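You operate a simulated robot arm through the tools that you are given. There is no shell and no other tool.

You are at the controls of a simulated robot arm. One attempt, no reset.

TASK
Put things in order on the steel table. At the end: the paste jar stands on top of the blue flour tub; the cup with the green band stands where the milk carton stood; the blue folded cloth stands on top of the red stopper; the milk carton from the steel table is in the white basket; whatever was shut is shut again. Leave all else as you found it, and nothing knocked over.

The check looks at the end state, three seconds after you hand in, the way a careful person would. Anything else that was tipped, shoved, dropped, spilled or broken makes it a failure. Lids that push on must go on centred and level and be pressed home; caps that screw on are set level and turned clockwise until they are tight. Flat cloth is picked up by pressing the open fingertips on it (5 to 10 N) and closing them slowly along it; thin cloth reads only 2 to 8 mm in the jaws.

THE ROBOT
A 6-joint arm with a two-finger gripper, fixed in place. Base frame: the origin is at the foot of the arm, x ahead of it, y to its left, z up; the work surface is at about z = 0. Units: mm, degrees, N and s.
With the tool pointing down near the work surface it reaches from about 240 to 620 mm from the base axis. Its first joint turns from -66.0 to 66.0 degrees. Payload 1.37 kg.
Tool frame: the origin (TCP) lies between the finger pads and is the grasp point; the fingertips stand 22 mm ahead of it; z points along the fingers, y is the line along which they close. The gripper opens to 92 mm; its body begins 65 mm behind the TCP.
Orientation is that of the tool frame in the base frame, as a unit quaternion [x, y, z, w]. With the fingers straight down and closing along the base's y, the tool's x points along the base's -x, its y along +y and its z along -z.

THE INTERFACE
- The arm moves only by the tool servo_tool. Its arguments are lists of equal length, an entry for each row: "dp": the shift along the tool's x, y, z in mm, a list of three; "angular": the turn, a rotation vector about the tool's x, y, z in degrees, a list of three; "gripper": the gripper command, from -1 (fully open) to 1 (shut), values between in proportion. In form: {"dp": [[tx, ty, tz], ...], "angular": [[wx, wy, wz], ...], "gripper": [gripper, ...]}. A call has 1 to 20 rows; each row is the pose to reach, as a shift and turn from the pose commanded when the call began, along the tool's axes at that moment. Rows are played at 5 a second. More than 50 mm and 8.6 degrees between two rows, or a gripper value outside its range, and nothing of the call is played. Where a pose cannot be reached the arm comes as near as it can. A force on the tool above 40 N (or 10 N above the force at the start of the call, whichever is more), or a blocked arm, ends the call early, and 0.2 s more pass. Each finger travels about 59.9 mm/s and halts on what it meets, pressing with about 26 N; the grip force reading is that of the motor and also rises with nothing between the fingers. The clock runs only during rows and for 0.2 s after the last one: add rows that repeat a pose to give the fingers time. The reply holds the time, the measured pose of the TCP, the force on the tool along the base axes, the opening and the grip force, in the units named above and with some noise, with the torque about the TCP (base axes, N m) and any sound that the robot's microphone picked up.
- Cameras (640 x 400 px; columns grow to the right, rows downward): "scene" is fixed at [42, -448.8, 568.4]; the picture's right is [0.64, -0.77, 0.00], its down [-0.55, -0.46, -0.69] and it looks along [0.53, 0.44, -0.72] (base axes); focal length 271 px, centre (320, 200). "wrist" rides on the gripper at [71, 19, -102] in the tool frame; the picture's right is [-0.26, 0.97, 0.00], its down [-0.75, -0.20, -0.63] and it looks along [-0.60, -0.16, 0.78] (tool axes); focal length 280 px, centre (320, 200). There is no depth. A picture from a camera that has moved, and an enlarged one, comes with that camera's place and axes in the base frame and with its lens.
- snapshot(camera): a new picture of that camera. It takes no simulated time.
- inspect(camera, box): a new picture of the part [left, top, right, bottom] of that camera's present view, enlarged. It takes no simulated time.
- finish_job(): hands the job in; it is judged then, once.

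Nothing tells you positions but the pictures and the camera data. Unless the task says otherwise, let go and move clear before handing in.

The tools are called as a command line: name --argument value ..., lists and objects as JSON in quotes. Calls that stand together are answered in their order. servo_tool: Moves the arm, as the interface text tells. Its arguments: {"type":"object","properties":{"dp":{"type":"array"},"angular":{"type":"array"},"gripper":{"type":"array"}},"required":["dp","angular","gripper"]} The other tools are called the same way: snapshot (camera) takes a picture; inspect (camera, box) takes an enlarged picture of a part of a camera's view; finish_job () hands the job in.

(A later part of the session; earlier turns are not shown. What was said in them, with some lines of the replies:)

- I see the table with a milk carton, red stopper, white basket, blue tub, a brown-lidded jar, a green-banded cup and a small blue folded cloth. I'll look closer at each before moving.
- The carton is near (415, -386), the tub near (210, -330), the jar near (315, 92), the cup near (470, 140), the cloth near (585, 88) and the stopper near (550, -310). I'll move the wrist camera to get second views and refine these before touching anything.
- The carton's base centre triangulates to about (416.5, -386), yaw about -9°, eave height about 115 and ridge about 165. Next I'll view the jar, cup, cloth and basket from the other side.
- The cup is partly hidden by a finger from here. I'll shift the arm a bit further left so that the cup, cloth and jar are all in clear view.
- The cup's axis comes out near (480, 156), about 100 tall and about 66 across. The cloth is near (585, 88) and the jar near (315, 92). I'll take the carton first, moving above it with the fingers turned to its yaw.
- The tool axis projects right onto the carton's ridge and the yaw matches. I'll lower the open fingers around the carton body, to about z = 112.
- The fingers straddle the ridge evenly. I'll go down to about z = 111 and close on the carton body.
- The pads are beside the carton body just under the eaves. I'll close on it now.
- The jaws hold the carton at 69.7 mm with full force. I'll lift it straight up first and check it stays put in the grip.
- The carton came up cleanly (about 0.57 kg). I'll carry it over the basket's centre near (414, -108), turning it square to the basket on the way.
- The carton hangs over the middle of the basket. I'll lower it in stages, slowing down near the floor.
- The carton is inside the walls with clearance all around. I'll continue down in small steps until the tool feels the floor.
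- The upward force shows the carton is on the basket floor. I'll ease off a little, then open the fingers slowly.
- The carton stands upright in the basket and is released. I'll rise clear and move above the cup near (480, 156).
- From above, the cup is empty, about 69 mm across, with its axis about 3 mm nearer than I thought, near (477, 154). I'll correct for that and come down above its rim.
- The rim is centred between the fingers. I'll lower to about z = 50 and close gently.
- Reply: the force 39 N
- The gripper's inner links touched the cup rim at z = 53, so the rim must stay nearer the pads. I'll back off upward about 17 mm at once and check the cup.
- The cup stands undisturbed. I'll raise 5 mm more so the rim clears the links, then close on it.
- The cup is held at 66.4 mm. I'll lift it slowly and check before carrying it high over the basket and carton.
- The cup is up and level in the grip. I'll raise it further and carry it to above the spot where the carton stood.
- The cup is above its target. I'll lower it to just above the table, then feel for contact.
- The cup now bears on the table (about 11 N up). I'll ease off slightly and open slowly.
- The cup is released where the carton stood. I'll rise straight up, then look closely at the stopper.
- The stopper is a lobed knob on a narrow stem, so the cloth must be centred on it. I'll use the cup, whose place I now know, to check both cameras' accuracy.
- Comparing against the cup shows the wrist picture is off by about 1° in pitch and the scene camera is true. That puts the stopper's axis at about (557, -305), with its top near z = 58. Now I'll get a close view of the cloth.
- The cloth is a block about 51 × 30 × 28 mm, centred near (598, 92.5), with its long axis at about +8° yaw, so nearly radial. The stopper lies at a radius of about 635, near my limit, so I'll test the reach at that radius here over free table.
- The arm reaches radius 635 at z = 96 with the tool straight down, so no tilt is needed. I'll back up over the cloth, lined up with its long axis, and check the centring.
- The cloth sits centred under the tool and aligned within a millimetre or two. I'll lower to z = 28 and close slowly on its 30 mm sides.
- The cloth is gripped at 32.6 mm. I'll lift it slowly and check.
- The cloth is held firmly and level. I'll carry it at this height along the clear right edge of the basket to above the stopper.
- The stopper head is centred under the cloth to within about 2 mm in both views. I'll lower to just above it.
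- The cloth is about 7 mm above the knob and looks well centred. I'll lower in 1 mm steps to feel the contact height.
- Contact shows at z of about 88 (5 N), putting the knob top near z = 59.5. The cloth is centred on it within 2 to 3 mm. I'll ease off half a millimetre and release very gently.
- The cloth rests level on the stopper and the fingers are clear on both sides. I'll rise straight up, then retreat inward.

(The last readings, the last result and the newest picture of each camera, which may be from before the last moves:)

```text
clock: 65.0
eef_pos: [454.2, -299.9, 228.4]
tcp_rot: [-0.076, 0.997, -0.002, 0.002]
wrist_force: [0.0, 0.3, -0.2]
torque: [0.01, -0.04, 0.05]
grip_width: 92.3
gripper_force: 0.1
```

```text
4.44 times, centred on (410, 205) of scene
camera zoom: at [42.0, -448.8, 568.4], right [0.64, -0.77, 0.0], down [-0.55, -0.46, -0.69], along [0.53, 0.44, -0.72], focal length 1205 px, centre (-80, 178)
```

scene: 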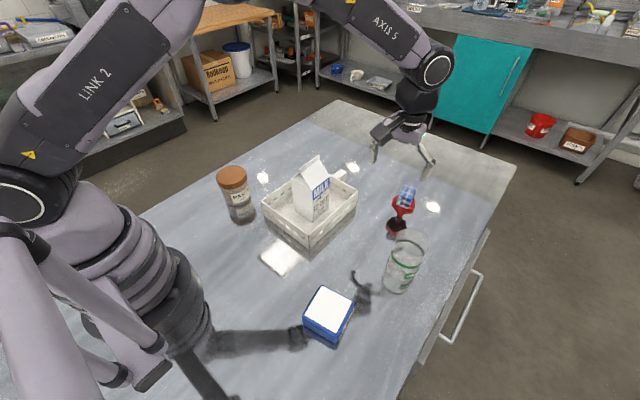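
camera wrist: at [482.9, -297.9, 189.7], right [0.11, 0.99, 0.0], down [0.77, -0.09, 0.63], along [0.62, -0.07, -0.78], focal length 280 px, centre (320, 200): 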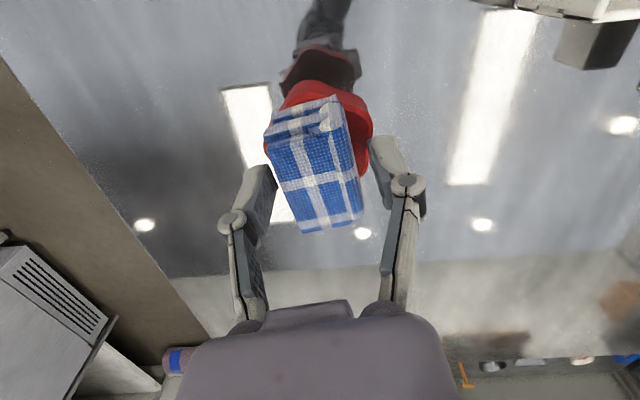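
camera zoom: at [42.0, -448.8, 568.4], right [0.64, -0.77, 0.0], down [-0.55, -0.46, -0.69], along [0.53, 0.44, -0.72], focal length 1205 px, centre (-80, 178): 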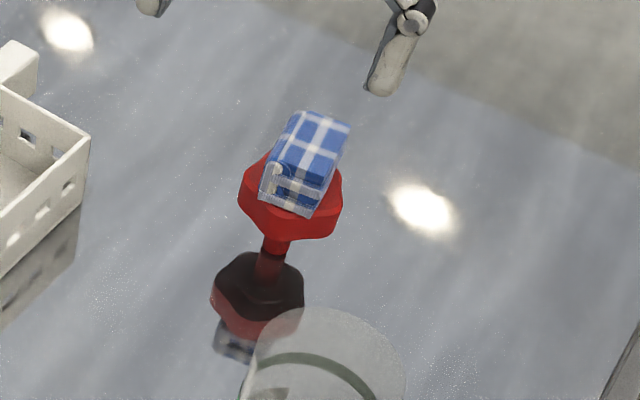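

The cloth sits square on the stopper and all else is in place. Next is the jar: its lid (about 82 mm) nearly fills the jaw opening, so I'll look closely at the jar's shape and the tub first.

inspect --camera "scene" --box '[205, 155, 265, 230]'

inspect --camera "scene" --box '[290, 275, 370, 355]'

```text
5.33 times, centred on (235, 192) of scene
camera zoom: at [42.0, -448.8, 568.4], right [0.64, -0.77, 0.0], down [-0.55, -0.46, -0.69], along [0.53, 0.44, -0.72], focal length 1446 px, centre (773, 240)
```

zoom: 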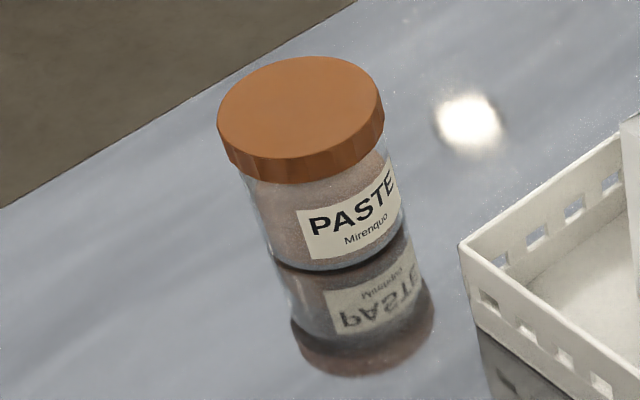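

```text
5.00 times, centred on (330, 315) of scene
camera zoom: at [42.0, -448.8, 568.4], right [0.64, -0.77, 0.0], down [-0.55, -0.46, -0.69], along [0.53, 0.44, -0.72], focal length 1356 px, centre (270, -375)
```

zoom: 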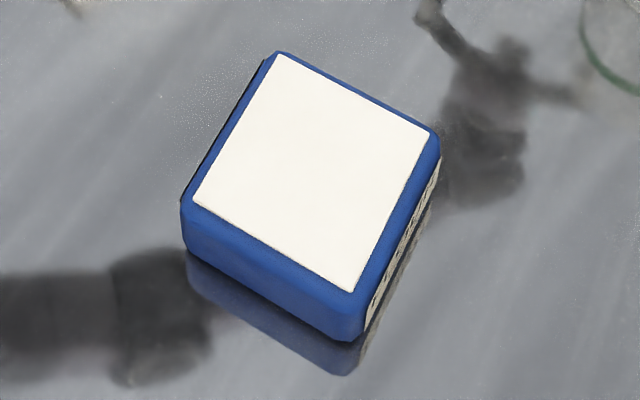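

The jar's lid is a faceted screw-type cap about 82 mm wide over a narrower body. Before fetching it, I'll check my reach over the tub near (210, -330) and view the tub from above.

servo_tool --dp '[[20, 1, -10], [60, 2, -20], [105, 4, -32], [150, 5, -32], [195, 7, -32], [230, 8, -32], [246.6, 8.3, -32], [246.6, 8.3, -32]]' --angular '[[0, 0, 1], [0, 0, 2.5], [0, 0, 4], [0, 0, 5.5], [0, 0, 7], [0, 0, 8], [0, 0, 8.8], [0, 0, 8.8]]' --gripper '[-1, -1, -1, -1, -1, -1, -1, -1]'

snapshot --camera "wrist"

inspect --camera "wrist" --box '[240, 0, 400, 130]'

snapshot --camera "scene"

```text
clock: 66.8
eef_pos: [210.0, -330.6, 259.8]
tcp_rot: [0.0, 1.0, 0.0, 0.001]
wrist_force: [0.2, 0.3, 0.7]
torque: [-0.01, -0.02, -0.01]
grip_width: 91.8
gripper_force: 0.1
```

```text
taken
camera wrist: at [137.6, -312.2, 361.1], right [0.26, 0.97, 0.0], down [0.75, -0.2, 0.63], along [0.6, -0.16, -0.78], focal length 280 px, centre (320, 200)
```

wrist: 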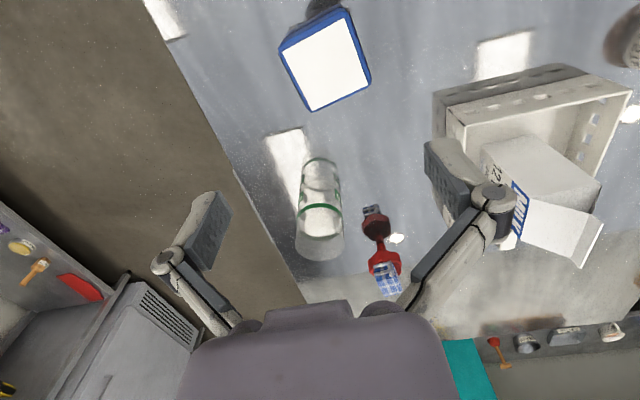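

```text
3.08 times, centred on (320, 65) of wrist
camera zoom: at [137.6, -312.2, 361.1], right [0.26, 0.97, 0.0], down [0.75, -0.2, 0.63], along [0.6, -0.16, -0.78], focal length 863 px, centre (320, 615)
```

zoom: 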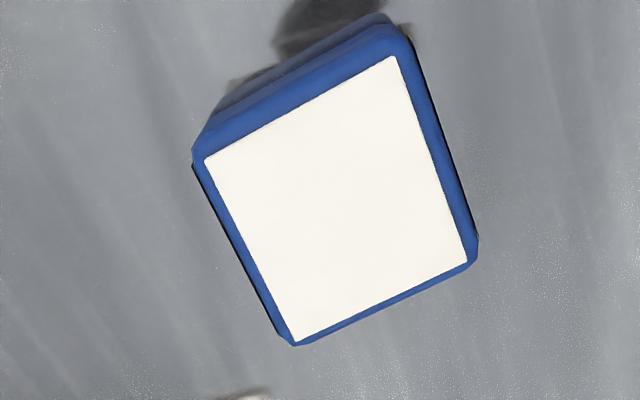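

```text
taken
```

scene: 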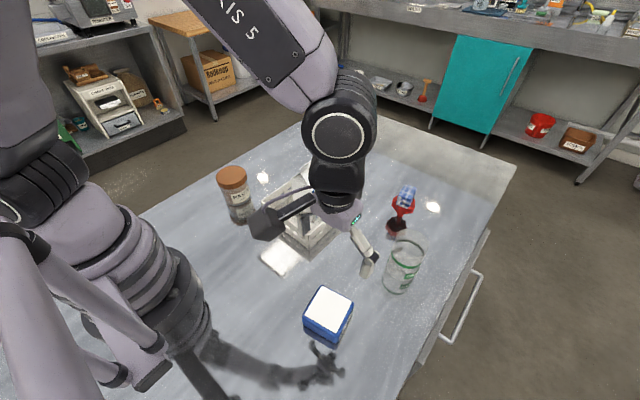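

The tub's top is a flat white panel centred near (213, -327), about z = 50, and I can reach it. Now I'll go over to above the jar and centre on its lid.

servo_tool --dp '[[-12, 24, 0], [-30, 62, 0], [-50, 102, 0], [-70, 142, 0], [-88, 180, 0], [-91, 222, 0], [-94, 265, 0], [-97, 308, 0], [-100, 350, 0], [-102, 392, 0], [-103, 425, 0], [-103, 425, 0]]' --angular '[[0, 0, 0], [0, 0, 0], [0, 0, 0], [0, 0, 0], [0, 0, 0], [0, 0, 0], [0, 0, 0], [0, 0, 0], [0, 0, 0], [0, 0, 0], [0, 0, 0], [0, 0, 0]]' --gripper '[-1, -1, -1, -1, -1, -1, -1, -1, -1, -1, -1, -1]'

snapshot --camera "wrist"

inspect --camera "wrist" --box '[240, 20, 400, 150]'

```text
clock: 69.4
eef_pos: [311.6, 95.6, 259.1]
tcp_rot: [0.001, 1.0, 0.0, 0.001]
wrist_force: [-0.1, 0.6, -0.7]
torque: [0.01, 0.02, 0.02]
grip_width: 92.0
gripper_force: 0.1
```

```text
taken
camera wrist: at [239.3, 113.8, 360.8], right [0.26, 0.97, 0.0], down [0.75, -0.2, 0.63], along [0.6, -0.16, -0.78], focal length 280 px, centre (320, 200)
```

wrist: 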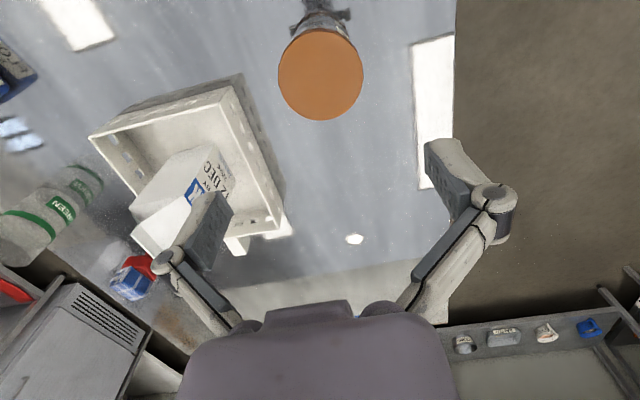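

```text
3.08 times, centred on (320, 85) of wrist
camera zoom: at [239.3, 113.8, 360.8], right [0.26, 0.97, 0.0], down [0.75, -0.2, 0.63], along [0.6, -0.16, -0.78], focal length 863 px, centre (320, 554)
```

zoom: 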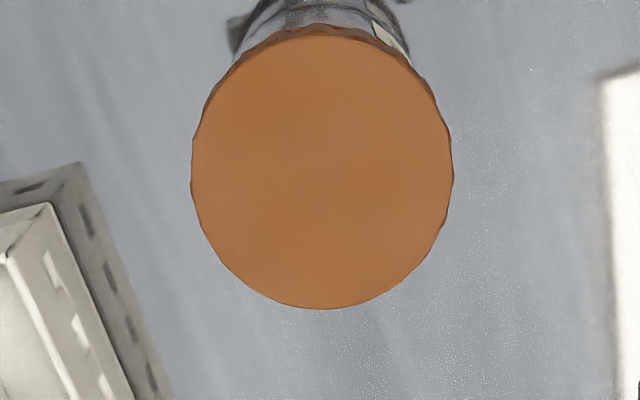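

The lid is centred about 3 mm beyond the tool and well placed sideways; its true centre is near (316, 94.5). I'll correct and come down to just above the lid to recheck, since the clearance is only about 5 mm per side.

servo_tool --dp '[[-3, 0, 30], [-3, 0, 65], [-3, 0, 100], [-3, 0, 125], [-3, 0, 130], [-3, 0, 130]]' --angular '[[0, 0, 0], [0, 0, 0], [0, 0, 0], [0, 0, 0], [0, 0, 0], [0, 0, 0]]' --gripper '[-1, -1, -1, -1, -1, -1]'

snapshot --camera "wrist"

inspect --camera "scene" --box '[180, 90, 300, 240]'

```text
clock: 70.8
eef_pos: [316.9, 94.9, 129.0]
tcp_rot: [0.0, 1.0, 0.0, 0.001]
wrist_force: [0.3, 0.0, -0.5]
torque: [-0.02, -0.01, 0.0]
grip_width: 92.0
gripper_force: 0.1
```

```text
taken
camera wrist: at [244.0, 112.9, 230.7], right [0.26, 0.97, 0.0], down [0.75, -0.2, 0.63], along [0.61, -0.16, -0.78], focal length 280 px, centre (320, 200)
```

wrist: 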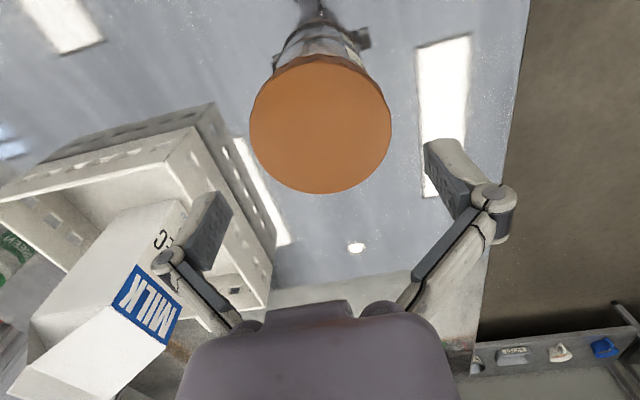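

```text
2.67 times, centred on (240, 165) of scene
camera zoom: at [42.0, -448.8, 568.4], right [0.64, -0.77, 0.0], down [-0.55, -0.46, -0.69], along [0.53, 0.44, -0.72], focal length 723 px, centre (533, 293)
```

zoom: 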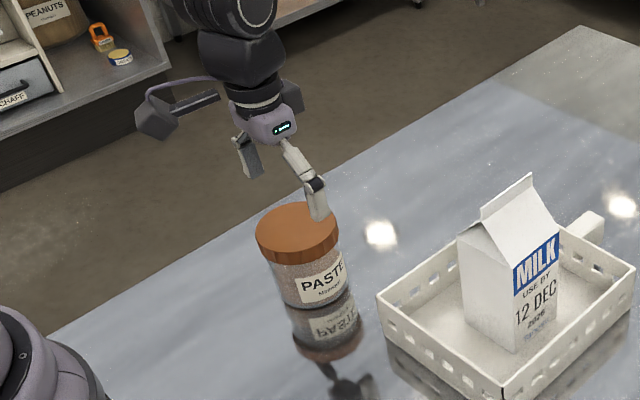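

The lid is now centred between the fingers in both directions. I'll lower slowly to z of about 66 so the pads straddle the lid.

servo_tool --dp '[[0, 0, 15], [0, 0, 30], [0, 0, 40], [0, 0, 46], [0, 0, 46]]' --angular '[[0, 0, 0], [0, 0, 0], [0, 0, 0], [0, 0, 0], [0, 0, 0]]' --gripper '[-1, -1, -1, -1, -1]'

snapshot --camera "wrist"

inspect --camera "scene" --box '[190, 120, 290, 240]'

```text
clock: 72.0
eef_pos: [315.8, 94.3, 83.0]
tcp_rot: [0.0, 1.0, 0.0, 0.001]
wrist_force: [0.8, 0.5, 0.2]
torque: [0.02, -0.02, 0.03]
grip_width: 91.8
gripper_force: 0.0
```

```text
taken
camera wrist: at [244.0, 113.1, 184.7], right [0.26, 0.97, 0.0], down [0.75, -0.2, 0.63], along [0.6, -0.16, -0.78], focal length 280 px, centre (320, 200)
```

wrist: 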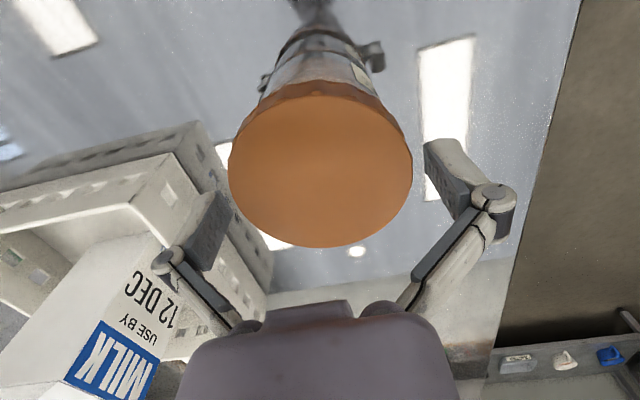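

```text
3.33 times, centred on (240, 180) of scene
camera zoom: at [42.0, -448.8, 568.4], right [0.64, -0.77, 0.0], down [-0.55, -0.46, -0.69], along [0.53, 0.44, -0.72], focal length 904 px, centre (587, 267)
```

zoom: 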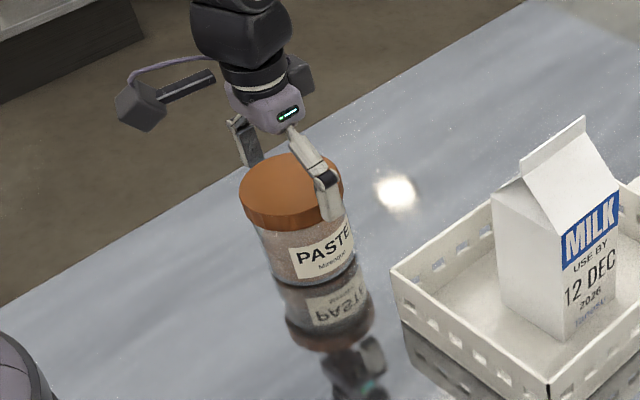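

servo_tool --dp '[[0, 0, 6], [0, 0, 12], [0, 0, 16], [0, 0, 16]]' --angular '[[0, 0, 0], [0, 0, 0], [0, 0, 0], [0, 0, 0]]' --gripper '[-1, -1, -1, -1]'

snapshot --camera "wrist"

inspect --camera "scene" --box '[190, 120, 290, 240]'

```text
clock: 73.0
eef_pos: [316.5, 94.9, 67.0]
tcp_rot: [0.0, 1.0, 0.0, 0.001]
wrist_force: [-0.5, -0.4, 0.5]
torque: [0.01, -0.02, 0.0]
grip_width: 92.1
gripper_force: 0.0
```

```text
taken
camera wrist: at [244.0, 113.0, 169.0], right [0.26, 0.97, 0.0], down [0.75, -0.2, 0.63], along [0.6, -0.16, -0.78], focal length 280 px, centre (320, 200)
```

wrist: 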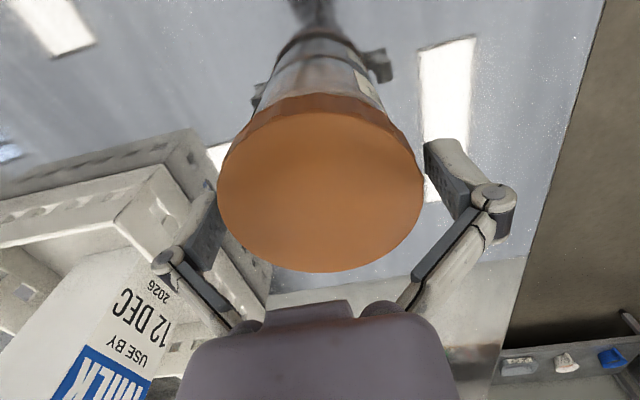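

```text
3.33 times, centred on (240, 180) of scene
camera zoom: at [42.0, -448.8, 568.4], right [0.64, -0.77, 0.0], down [-0.55, -0.46, -0.69], along [0.53, 0.44, -0.72], focal length 904 px, centre (587, 267)
```

zoom: 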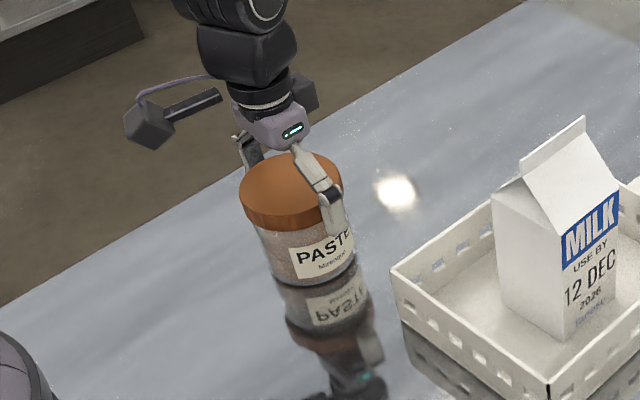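

The pads straddle the lid with no contact. I'll close on it gently.

servo_tool --dp '[[0, 0, 0], [0, 0, 0], [0, 0, 0], [0, 0, 0], [0, 0, 0], [0, 0, 0], [0, 0, 0]]' --angular '[[0, 0, 0], [0, 0, 0], [0, 0, 0], [0, 0, 0], [0, 0, 0], [0, 0, 0], [0, 0, 0]]' --gripper '[-0.9, -0.8, -0.7, -0.6, -0.5, -0.4, -0.4]'

snapshot --camera "wrist"

inspect --camera "scene" --box '[190, 120, 290, 240]'

```text
clock: 74.6
eef_pos: [316.8, 95.3, 66.9]
tcp_rot: [0.0, 1.0, 0.0, 0.001]
wrist_force: [-1.3, 2.0, 8.2]
torque: [0.0, 0.02, 0.0]
grip_width: 77.4
gripper_force: 26.6
```

```text
taken
camera wrist: at [243.9, 113.0, 169.1], right [0.26, 0.97, 0.0], down [0.75, -0.2, 0.63], along [0.6, -0.16, -0.78], focal length 280 px, centre (320, 200)
```

wrist: 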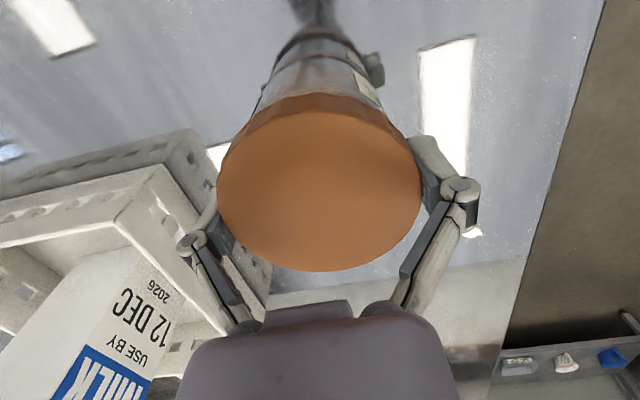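

```text
3.33 times, centred on (240, 180) of scene
camera zoom: at [42.0, -448.8, 568.4], right [0.64, -0.77, 0.0], down [-0.55, -0.46, -0.69], along [0.53, 0.44, -0.72], focal length 904 px, centre (587, 267)
```

zoom: 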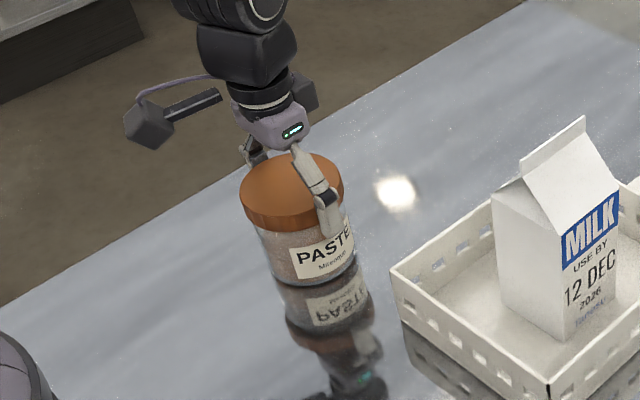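

The jaws hold at 77.4 mm. I'll lift only 6 mm first to see that jar and lid come up together.

servo_tool --dp '[[0, 0, -1], [0, 0, -3], [0, 0, -6], [0, 0, -6]]' --angular '[[0, 0, 0], [0, 0, 0], [0, 0, 0], [0, 0, 0]]' --gripper '[-0.4, -0.4, -0.4, -0.4]'

inspect --camera "scene" --box '[205, 155, 265, 230]'

snapshot --camera "wrist"

```text
clock: 75.6
eef_pos: [316.2, 93.9, 75.2]
tcp_rot: [0.0, 1.0, -0.001, 0.001]
wrist_force: [-0.3, 0.9, -1.3]
torque: [0.03, 0.0, 0.03]
grip_width: 77.7
gripper_force: 25.9
```

```text
5.33 times, centred on (235, 192) of scene
camera zoom: at [42.0, -448.8, 568.4], right [0.64, -0.77, 0.0], down [-0.55, -0.46, -0.69], along [0.53, 0.44, -0.72], focal length 1446 px, centre (773, 240)
```

zoom: 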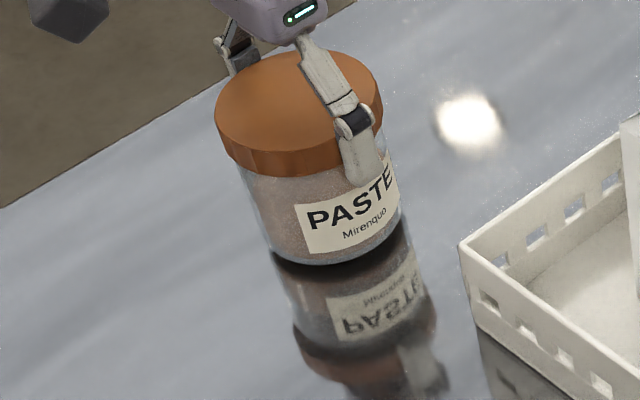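

```text
taken
camera wrist: at [243.7, 112.8, 174.9], right [0.26, 0.97, 0.0], down [0.75, -0.2, 0.63], along [0.6, -0.16, -0.78], focal length 280 px, centre (320, 200)
```

wrist: 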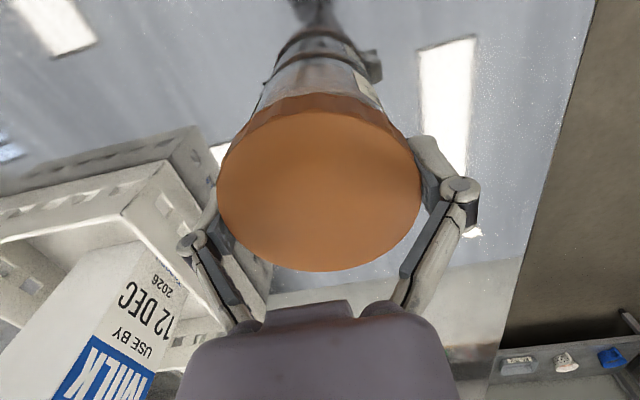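

Lid and jar rose together, with no slip in the wrist view. I'll lift on gently and check again.

servo_tool --dp '[[0, 0, -6], [0, 0, -16], [0, 0, -32], [0, 0, -54], [0, 0, -80], [0, 0, -105], [0, 0, -120], [0, 0, -120]]' --angular '[[0, 0, 0], [0, 0, 0], [0, 0, 0], [0, 0, 0], [0, 0, 0], [0, 0, 0], [0, 0, 0], [0, 0, 0]]' --gripper '[-0.4, -0.4, -0.4, -0.4, -0.4, -0.4, -0.4, -0.4]'

inspect --camera "scene" --box '[180, 60, 320, 230]'

snapshot --camera "wrist"

```text
clock: 77.4
eef_pos: [315.1, 95.0, 194.0]
tcp_rot: [0.0, 1.0, 0.0, 0.001]
wrist_force: [0.0, -0.2, -2.0]
torque: [0.04, -0.04, -0.03]
grip_width: 77.4
gripper_force: 26.0
```

```text
2.35 times, centred on (250, 145) of scene
camera zoom: at [42.0, -448.8, 568.4], right [0.64, -0.77, 0.0], down [-0.55, -0.46, -0.69], along [0.53, 0.44, -0.72], focal length 638 px, centre (485, 329)
```

zoom: 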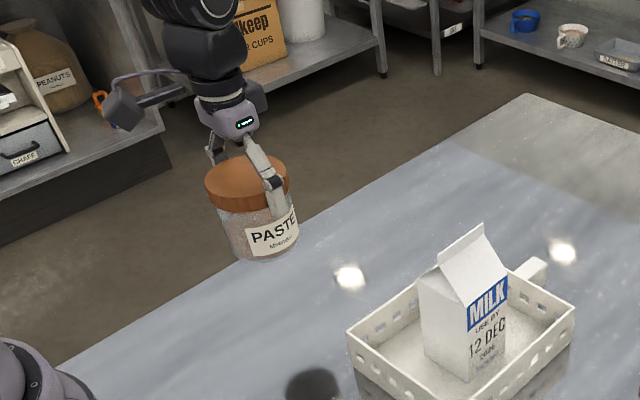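

```text
taken
camera wrist: at [243.6, 112.9, 295.7], right [0.26, 0.97, 0.0], down [0.75, -0.2, 0.63], along [0.6, -0.16, -0.78], focal length 280 px, centre (320, 200)
```

wrist: 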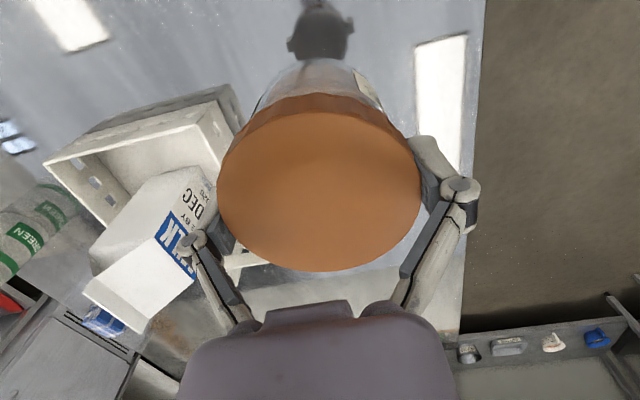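

The jar hangs level with its lid seated. I'll carry it round on the near side of the basket to above the tub.

servo_tool --dp '[[0, 0, -20], [0, 0, -50], [1, -12, -65], [3, -42, -65], [5, -82, -65], [7, -122, -65], [9, -162, -65], [10, -202, -65], [13, -240, -65], [28, -273, -65], [48, -311, -65], [68, -350, -65], [86, -386, -65], [97, -409, -65], [102.7, -421.4, -65], [102.7, -421.4, -65]]' --angular '[[0, 0, 0], [0, 0, 0], [0, 0, 0], [0, 0, 0], [0, 0, 0], [0, 0, 0], [0, 0, 0], [0, 0, 0], [0, 0, 0], [0, 0, 0], [0, 0, 0], [0, 0, 0], [0, 0, 0], [0, 0, 0], [0, 0, 0], [0, 0, 0]]' --gripper '[-0.4, -0.4, -0.4, -0.4, -0.4, -0.4, -0.4, -0.4, -0.4, -0.4, -0.4, -0.4, -0.4, -0.4, -0.4, -0.4]'

snapshot --camera "scene"

snapshot --camera "wrist"

```text
clock: 80.8
eef_pos: [213.0, -326.7, 258.5]
tcp_rot: [0.0, 1.0, 0.0, 0.001]
wrist_force: [0.0, 0.0, -1.6]
torque: [-0.02, -0.01, 0.0]
grip_width: 77.3
gripper_force: 25.9
```

```text
taken
```

scene: 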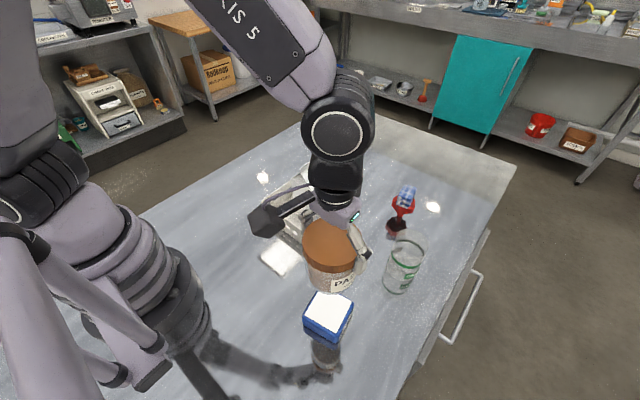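

```text
taken
camera wrist: at [140.6, -308.4, 359.7], right [0.26, 0.97, 0.0], down [0.75, -0.2, 0.63], along [0.6, -0.16, -0.78], focal length 280 px, centre (320, 200)
```

wrist: 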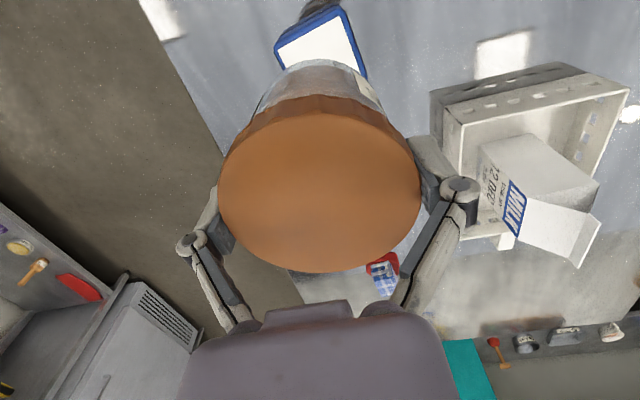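

The jar is over the tub. I'll lower to leave a gap of about 15 mm and check the alignment.

servo_tool --dp '[[0, 0, 15], [0, 0, 45], [0, 0, 80], [0, 0, 108], [0, 0, 124], [0, 0, 126], [0, 0, 126]]' --angular '[[0, 0, 0], [0, 0, 0], [0, 0, 0], [0, 0, 0], [0, 0, 0], [0, 0, 0], [0, 0, 0]]' --gripper '[-0.4, -0.4, -0.4, -0.4, -0.4, -0.4, -0.4]'

inspect --camera "scene" --box '[280, 220, 380, 350]'

snapshot --camera "wrist"

```text
clock: 82.4
eef_pos: [212.8, -326.7, 131.3]
tcp_rot: [0.0, 1.0, 0.0, 0.001]
wrist_force: [-0.1, 0.9, -3.0]
torque: [0.01, 0.01, 0.01]
grip_width: 77.4
gripper_force: 26.0
```

```text
3.08 times, centred on (330, 285) of scene
camera zoom: at [42.0, -448.8, 568.4], right [0.64, -0.77, 0.0], down [-0.55, -0.46, -0.69], along [0.53, 0.44, -0.72], focal length 834 px, centre (289, -62)
```

zoom: 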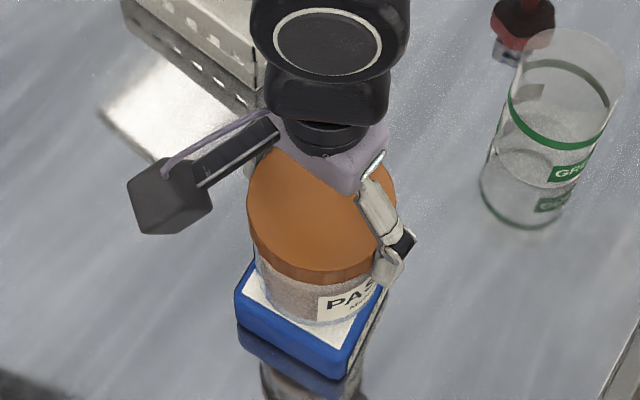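

```text
taken
camera wrist: at [141.6, -308.7, 233.7], right [0.26, 0.97, 0.0], down [0.75, -0.2, 0.63], along [0.6, -0.16, -0.78], focal length 280 px, centre (320, 200)
```

wrist: 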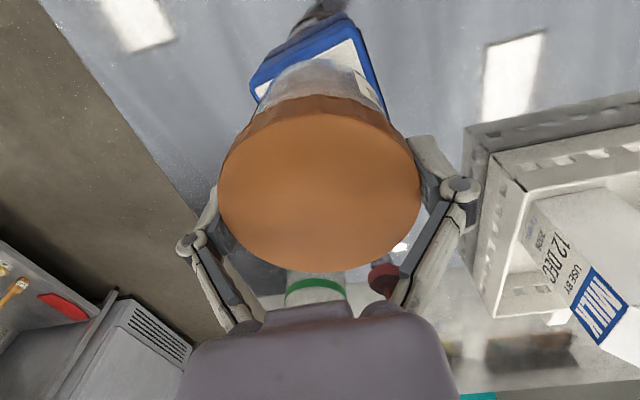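

The jar lines up with the tub. I'll lower in small steps until it touches.

servo_tool --dp '[[0, 0, 4], [0, 0, 7], [0, 0, 9], [0, 0, 9]]' --angular '[[0, 0, 0], [0, 0, 0], [0, 0, 0], [0, 0, 0]]' --gripper '[-0.4, -0.4, -0.4, -0.4]'

inspect --camera "scene" --box '[295, 260, 365, 350]'

```text
clock: 83.4
eef_pos: [213.9, -327.4, 124.3]
tcp_rot: [-0.001, 1.0, 0.0, 0.0]
wrist_force: [0.1, -0.3, -2.2]
torque: [0.0, 0.01, 0.0]
grip_width: 77.6
gripper_force: 26.1
```

```text
4.44 times, centred on (330, 305) of scene
camera zoom: at [42.0, -448.8, 568.4], right [0.64, -0.77, 0.0], down [-0.55, -0.46, -0.69], along [0.53, 0.44, -0.72], focal length 1205 px, centre (276, -267)
```

zoom: 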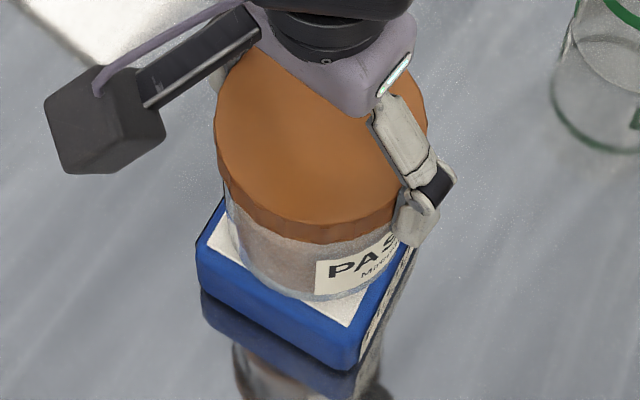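

servo_tool --dp '[[0, 0, 1], [0, 0, 2], [0, 0, 3], [0, 0, 3]]' --angular '[[0, 0, 0], [0, 0, 0], [0, 0, 0], [0, 0, 0]]' --gripper '[-0.4, -0.4, -0.4, -0.4]'

servo_tool --dp '[[0, 0, 1], [0, 0, 1]]' --angular '[[0, 0, 0], [0, 0, 0]]' --gripper '[-0.4, -0.4]'

```text
clock: 84.4
eef_pos: [212.7, -326.9, 121.0]
tcp_rot: [-0.001, 1.0, 0.0, 0.001]
wrist_force: [-0.7, 1.0, -3.0]
torque: [0.01, -0.02, -0.03]
grip_width: 77.4
gripper_force: 25.7
```

```text
clock: 85.0
eef_pos: [214.2, -327.5, 119.9]
tcp_rot: [0.0, 1.0, 0.0, 0.001]
wrist_force: [0.1, 0.4, -2.6]
torque: [0.0, 0.03, 0.0]
grip_width: 77.5
gripper_force: 25.7
```

servo_tool --dp '[[0, 0, 1], [0, 0, 1]]' --angular '[[0, 0, 0], [0, 0, 0]]' --gripper '[-0.4, -0.4]'

inspect --camera "scene" --box '[295, 260, 365, 350]'

```text
clock: 85.6
eef_pos: [213.7, -327.2, 118.9]
tcp_rot: [0.0, 1.0, 0.0, 0.002]
wrist_force: [0.2, 0.8, -2.3]
torque: [0.0, -0.01, 0.02]
grip_width: 77.1
gripper_force: 25.6
```

```text
4.44 times, centred on (330, 305) of scene
camera zoom: at [42.0, -448.8, 568.4], right [0.64, -0.77, 0.0], down [-0.55, -0.46, -0.69], along [0.53, 0.44, -0.72], focal length 1205 px, centre (276, -267)
```

zoom: 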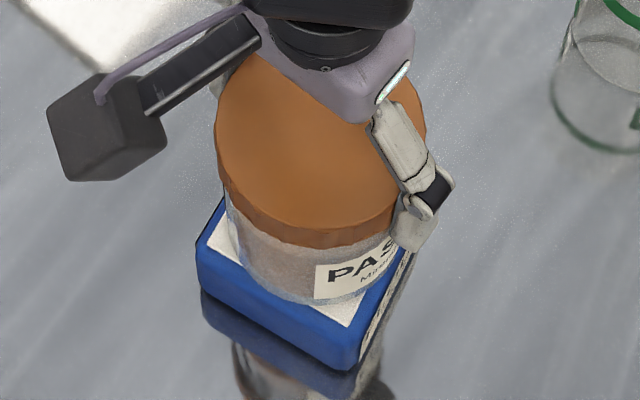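

servo_tool --dp '[[0, 0, 1], [0, 0, 1]]' --angular '[[0, 0, 0], [0, 0, 0]]' --gripper '[-0.4, -0.4]'

servo_tool --dp '[[0, 0, 1], [0, 0, 1]]' --angular '[[0, 0, 0], [0, 0, 0]]' --gripper '[-0.4, -0.4]'

```text
clock: 86.2
eef_pos: [213.9, -327.0, 117.5]
tcp_rot: [-0.001, 1.0, 0.0, 0.001]
wrist_force: [0.3, -0.2, -1.7]
torque: [-0.01, 0.01, 0.0]
grip_width: 77.3
gripper_force: 26.2
```

```text
clock: 86.8
eef_pos: [214.1, -328.4, 116.8]
tcp_rot: [-0.001, 1.0, 0.0, 0.0]
wrist_force: [-0.1, -0.3, -2.4]
torque: [0.02, 0.04, 0.0]
grip_width: 77.4
gripper_force: 26.1
```

servo_tool --dp '[[0, 0, 1], [0, 0, 1]]' --angular '[[0, 0, 0], [0, 0, 0]]' --gripper '[-0.4, -0.4]'

servo_tool --dp '[[0, 0, 1], [0, 0, 1]]' --angular '[[0, 0, 0], [0, 0, 0]]' --gripper '[-0.4, -0.4]'

inspect --camera "scene" --box '[295, 260, 365, 350]'

```text
clock: 87.4
eef_pos: [213.3, -327.0, 115.6]
tcp_rot: [0.0, 1.0, -0.001, 0.001]
wrist_force: [-0.7, -0.7, 2.7]
torque: [0.06, 0.02, -0.02]
grip_width: 77.6
gripper_force: 25.7
```

```text
clock: 88.0
eef_pos: [214.2, -327.0, 116.5]
tcp_rot: [0.001, 1.0, -0.001, 0.002]
wrist_force: [-1.0, 2.9, 16.4]
torque: [0.19, 0.03, 0.01]
grip_width: 77.6
gripper_force: 25.9
```

```text
4.44 times, centred on (330, 305) of scene
camera zoom: at [42.0, -448.7, 568.5], right [0.64, -0.77, 0.0], down [-0.55, -0.46, -0.69], along [0.53, 0.44, -0.72], focal length 1205 px, centre (276, -267)
```

zoom: 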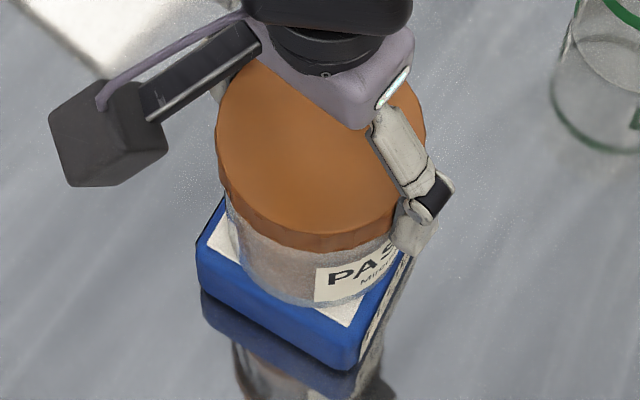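

The jar is seated on the tub (16 N). I'll ease off 1 mm and open slowly.

servo_tool --dp '[[0, 0, -0.9], [0, 0, -0.9], [0, 0, -0.9], [0, 0, -0.9], [0, 0, -0.9], [0, 0, -0.9], [0, 0, -0.9], [0, 0, -0.9], [0, 0, -0.9]]' --angular '[[0, 0, 0], [0, 0, 0], [0, 0, 0], [0, 0, 0], [0, 0, 0], [0, 0, 0], [0, 0, 0], [0, 0, 0], [0, 0, 0]]' --gripper '[-0.5, -0.6, -0.66, -0.7, -0.75, -0.85, -0.95, -1, -1]'

inspect --camera "scene" --box '[295, 240, 375, 350]'

snapshot --camera "wrist"

```text
clock: 90.0
eef_pos: [214.9, -327.0, 115.9]
tcp_rot: [0.0, 1.0, 0.0, 0.001]
wrist_force: [-1.6, -0.6, 0.9]
torque: [0.03, 0.03, 0.02]
grip_width: 91.6
gripper_force: 0.2
```

```text
3.64 times, centred on (335, 295) of scene
camera zoom: at [42.0, -448.8, 568.4], right [0.64, -0.77, 0.0], down [-0.55, -0.46, -0.69], along [0.53, 0.44, -0.72], focal length 986 px, centre (266, -146)
```

zoom: 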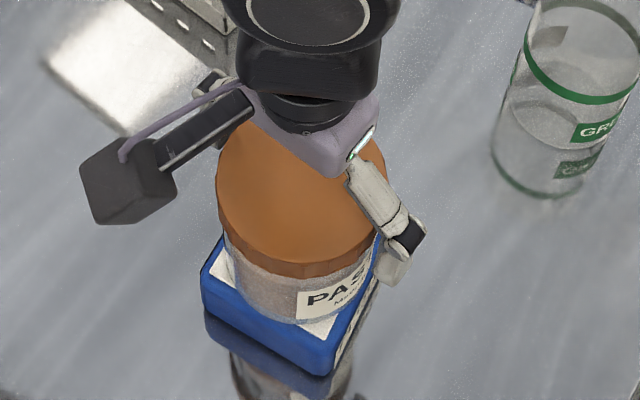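

```text
taken
camera wrist: at [141.5, -308.4, 216.9], right [0.26, 0.97, 0.0], down [0.75, -0.2, 0.63], along [0.6, -0.16, -0.78], focal length 280 px, centre (320, 200)
```

wrist: 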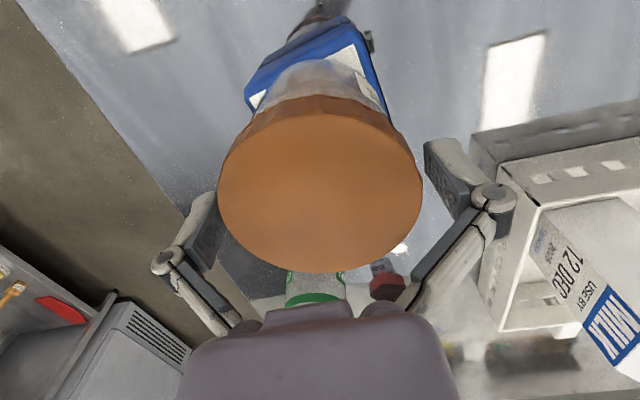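

The jar is released and standing. I'll rise straight up, retreat to the starting pose and check the whole table.

servo_tool --dp '[[0, 0, -8], [0, 0, -25], [0, 0, -55], [0, 0, -95], [0, 0, -140], [0, 0, -180], [-30, 15, -205], [-70, 35, -225], [-112, 57, -229], [-152, 78, -229], [-190, 97, -229], [-190, 97, -229]]' --angular '[[0, 0, 0], [0, 0, 0], [0, 0, 0], [0, 0, 0], [0, 0, 0], [0, 0, 0], [0, 0, 0], [0, 0, 0], [0, 0, 0], [0, 0, 0], [0, 0, 0], [0, 0, 0]]' --gripper '[-1, -1, -1, -1, -1, -1, -1, -1, -1, -1, -1, -1]'

snapshot --camera "scene"

inspect --camera "scene" --box '[280, 230, 380, 350]'

inspect --camera "scene" --box '[370, 160, 460, 310]'

inspect --camera "scene" --box '[200, 110, 380, 260]'

snapshot --camera "wrist"

```text
clock: 92.6
eef_pos: [403.9, -230.3, 344.2]
tcp_rot: [0.0, 1.0, 0.0, 0.001]
wrist_force: [-0.2, 0.2, 0.0]
torque: [0.02, -0.02, -0.03]
grip_width: 92.1
gripper_force: 0.0
```

```text
taken
```

scene: 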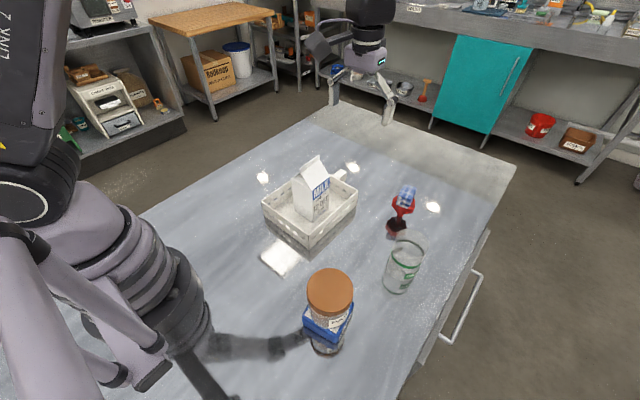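

```text
3.33 times, centred on (330, 290) of scene
camera zoom: at [42.0, -448.8, 568.4], right [0.64, -0.77, 0.0], down [-0.55, -0.46, -0.69], along [0.53, 0.44, -0.72], focal length 904 px, centre (287, -100)
```

zoom: 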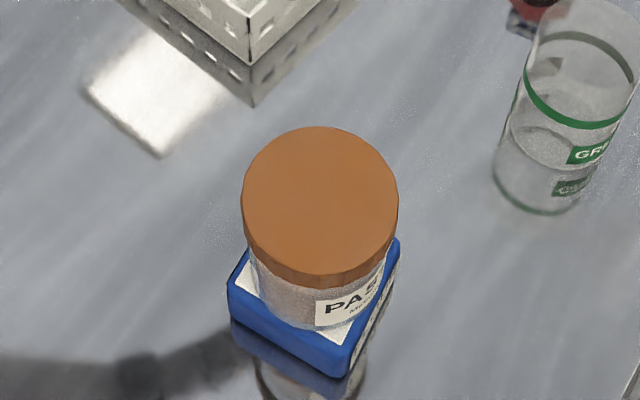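

```text
2.67 times, centred on (415, 235) of scene
camera zoom: at [42.0, -448.8, 568.4], right [0.64, -0.77, 0.0], down [-0.55, -0.46, -0.69], along [0.53, 0.44, -0.72], focal length 723 px, centre (67, 107)
```

zoom: 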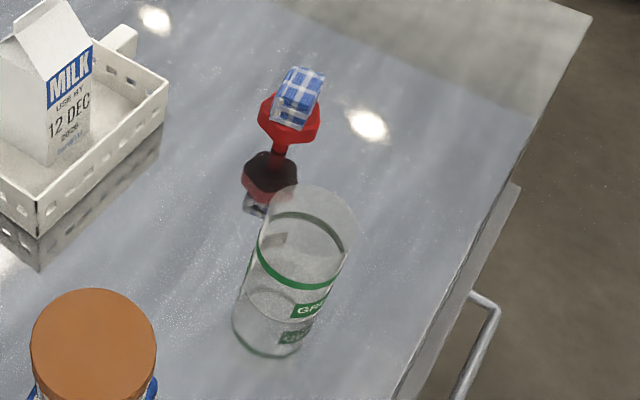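

```text
2.67 times, centred on (290, 185) of scene
camera zoom: at [42.0, -448.8, 568.4], right [0.64, -0.77, 0.0], down [-0.55, -0.46, -0.69], along [0.53, 0.44, -0.72], focal length 723 px, centre (400, 240)
```

zoom: 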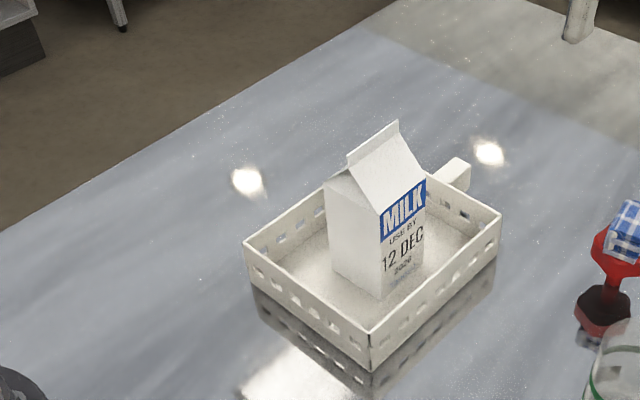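

```text
taken
camera wrist: at [331.4, -211.2, 446.7], right [0.26, 0.97, 0.0], down [0.75, -0.2, 0.63], along [0.6, -0.16, -0.78], focal length 280 px, centre (320, 200)
```

wrist: 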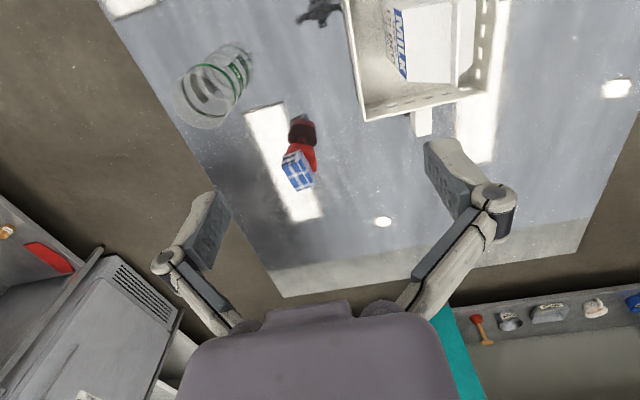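

All five goals check out in the pictures:
- The jar, lid on and level, stands centred on the tub.
- The green-banded cup stands where the carton was.
- The cloth sits on the stopper.
- The carton stands upright in the basket.
- The basket, tub and stopper haven't moved, nothing was opened, and the arm is clear at its starting pose.

I'm handing in now.

finish_job

```text
The job is handed in.
```

I finished the tidy-up and handed the job in; the final pictures showed everything where you asked. I haven't seen the result of the check.

- **Paste jar:** it stands on the blue flour tub, centred and level. I lifted it by its lid, which stayed on.
- **Green-banded cup:** it stands where the milk carton was, to within a few millimetres. On my first try to grip it, the gripper pressed on its rim with about 39 N. I backed off, and the cup stayed upright and undamaged as far as the pictures show.
- **Blue folded cloth:** it lies level on the red stopper, within about 3 mm of centre.
- **Milk carton:** it stands upright in the white basket.
- **Everything else:** nothing was opened, so nothing needed shutting. The basket, tub and stopper are where they were, and nothing was knocked over.

The arm let go of everything and went back to its starting pose before I handed in.
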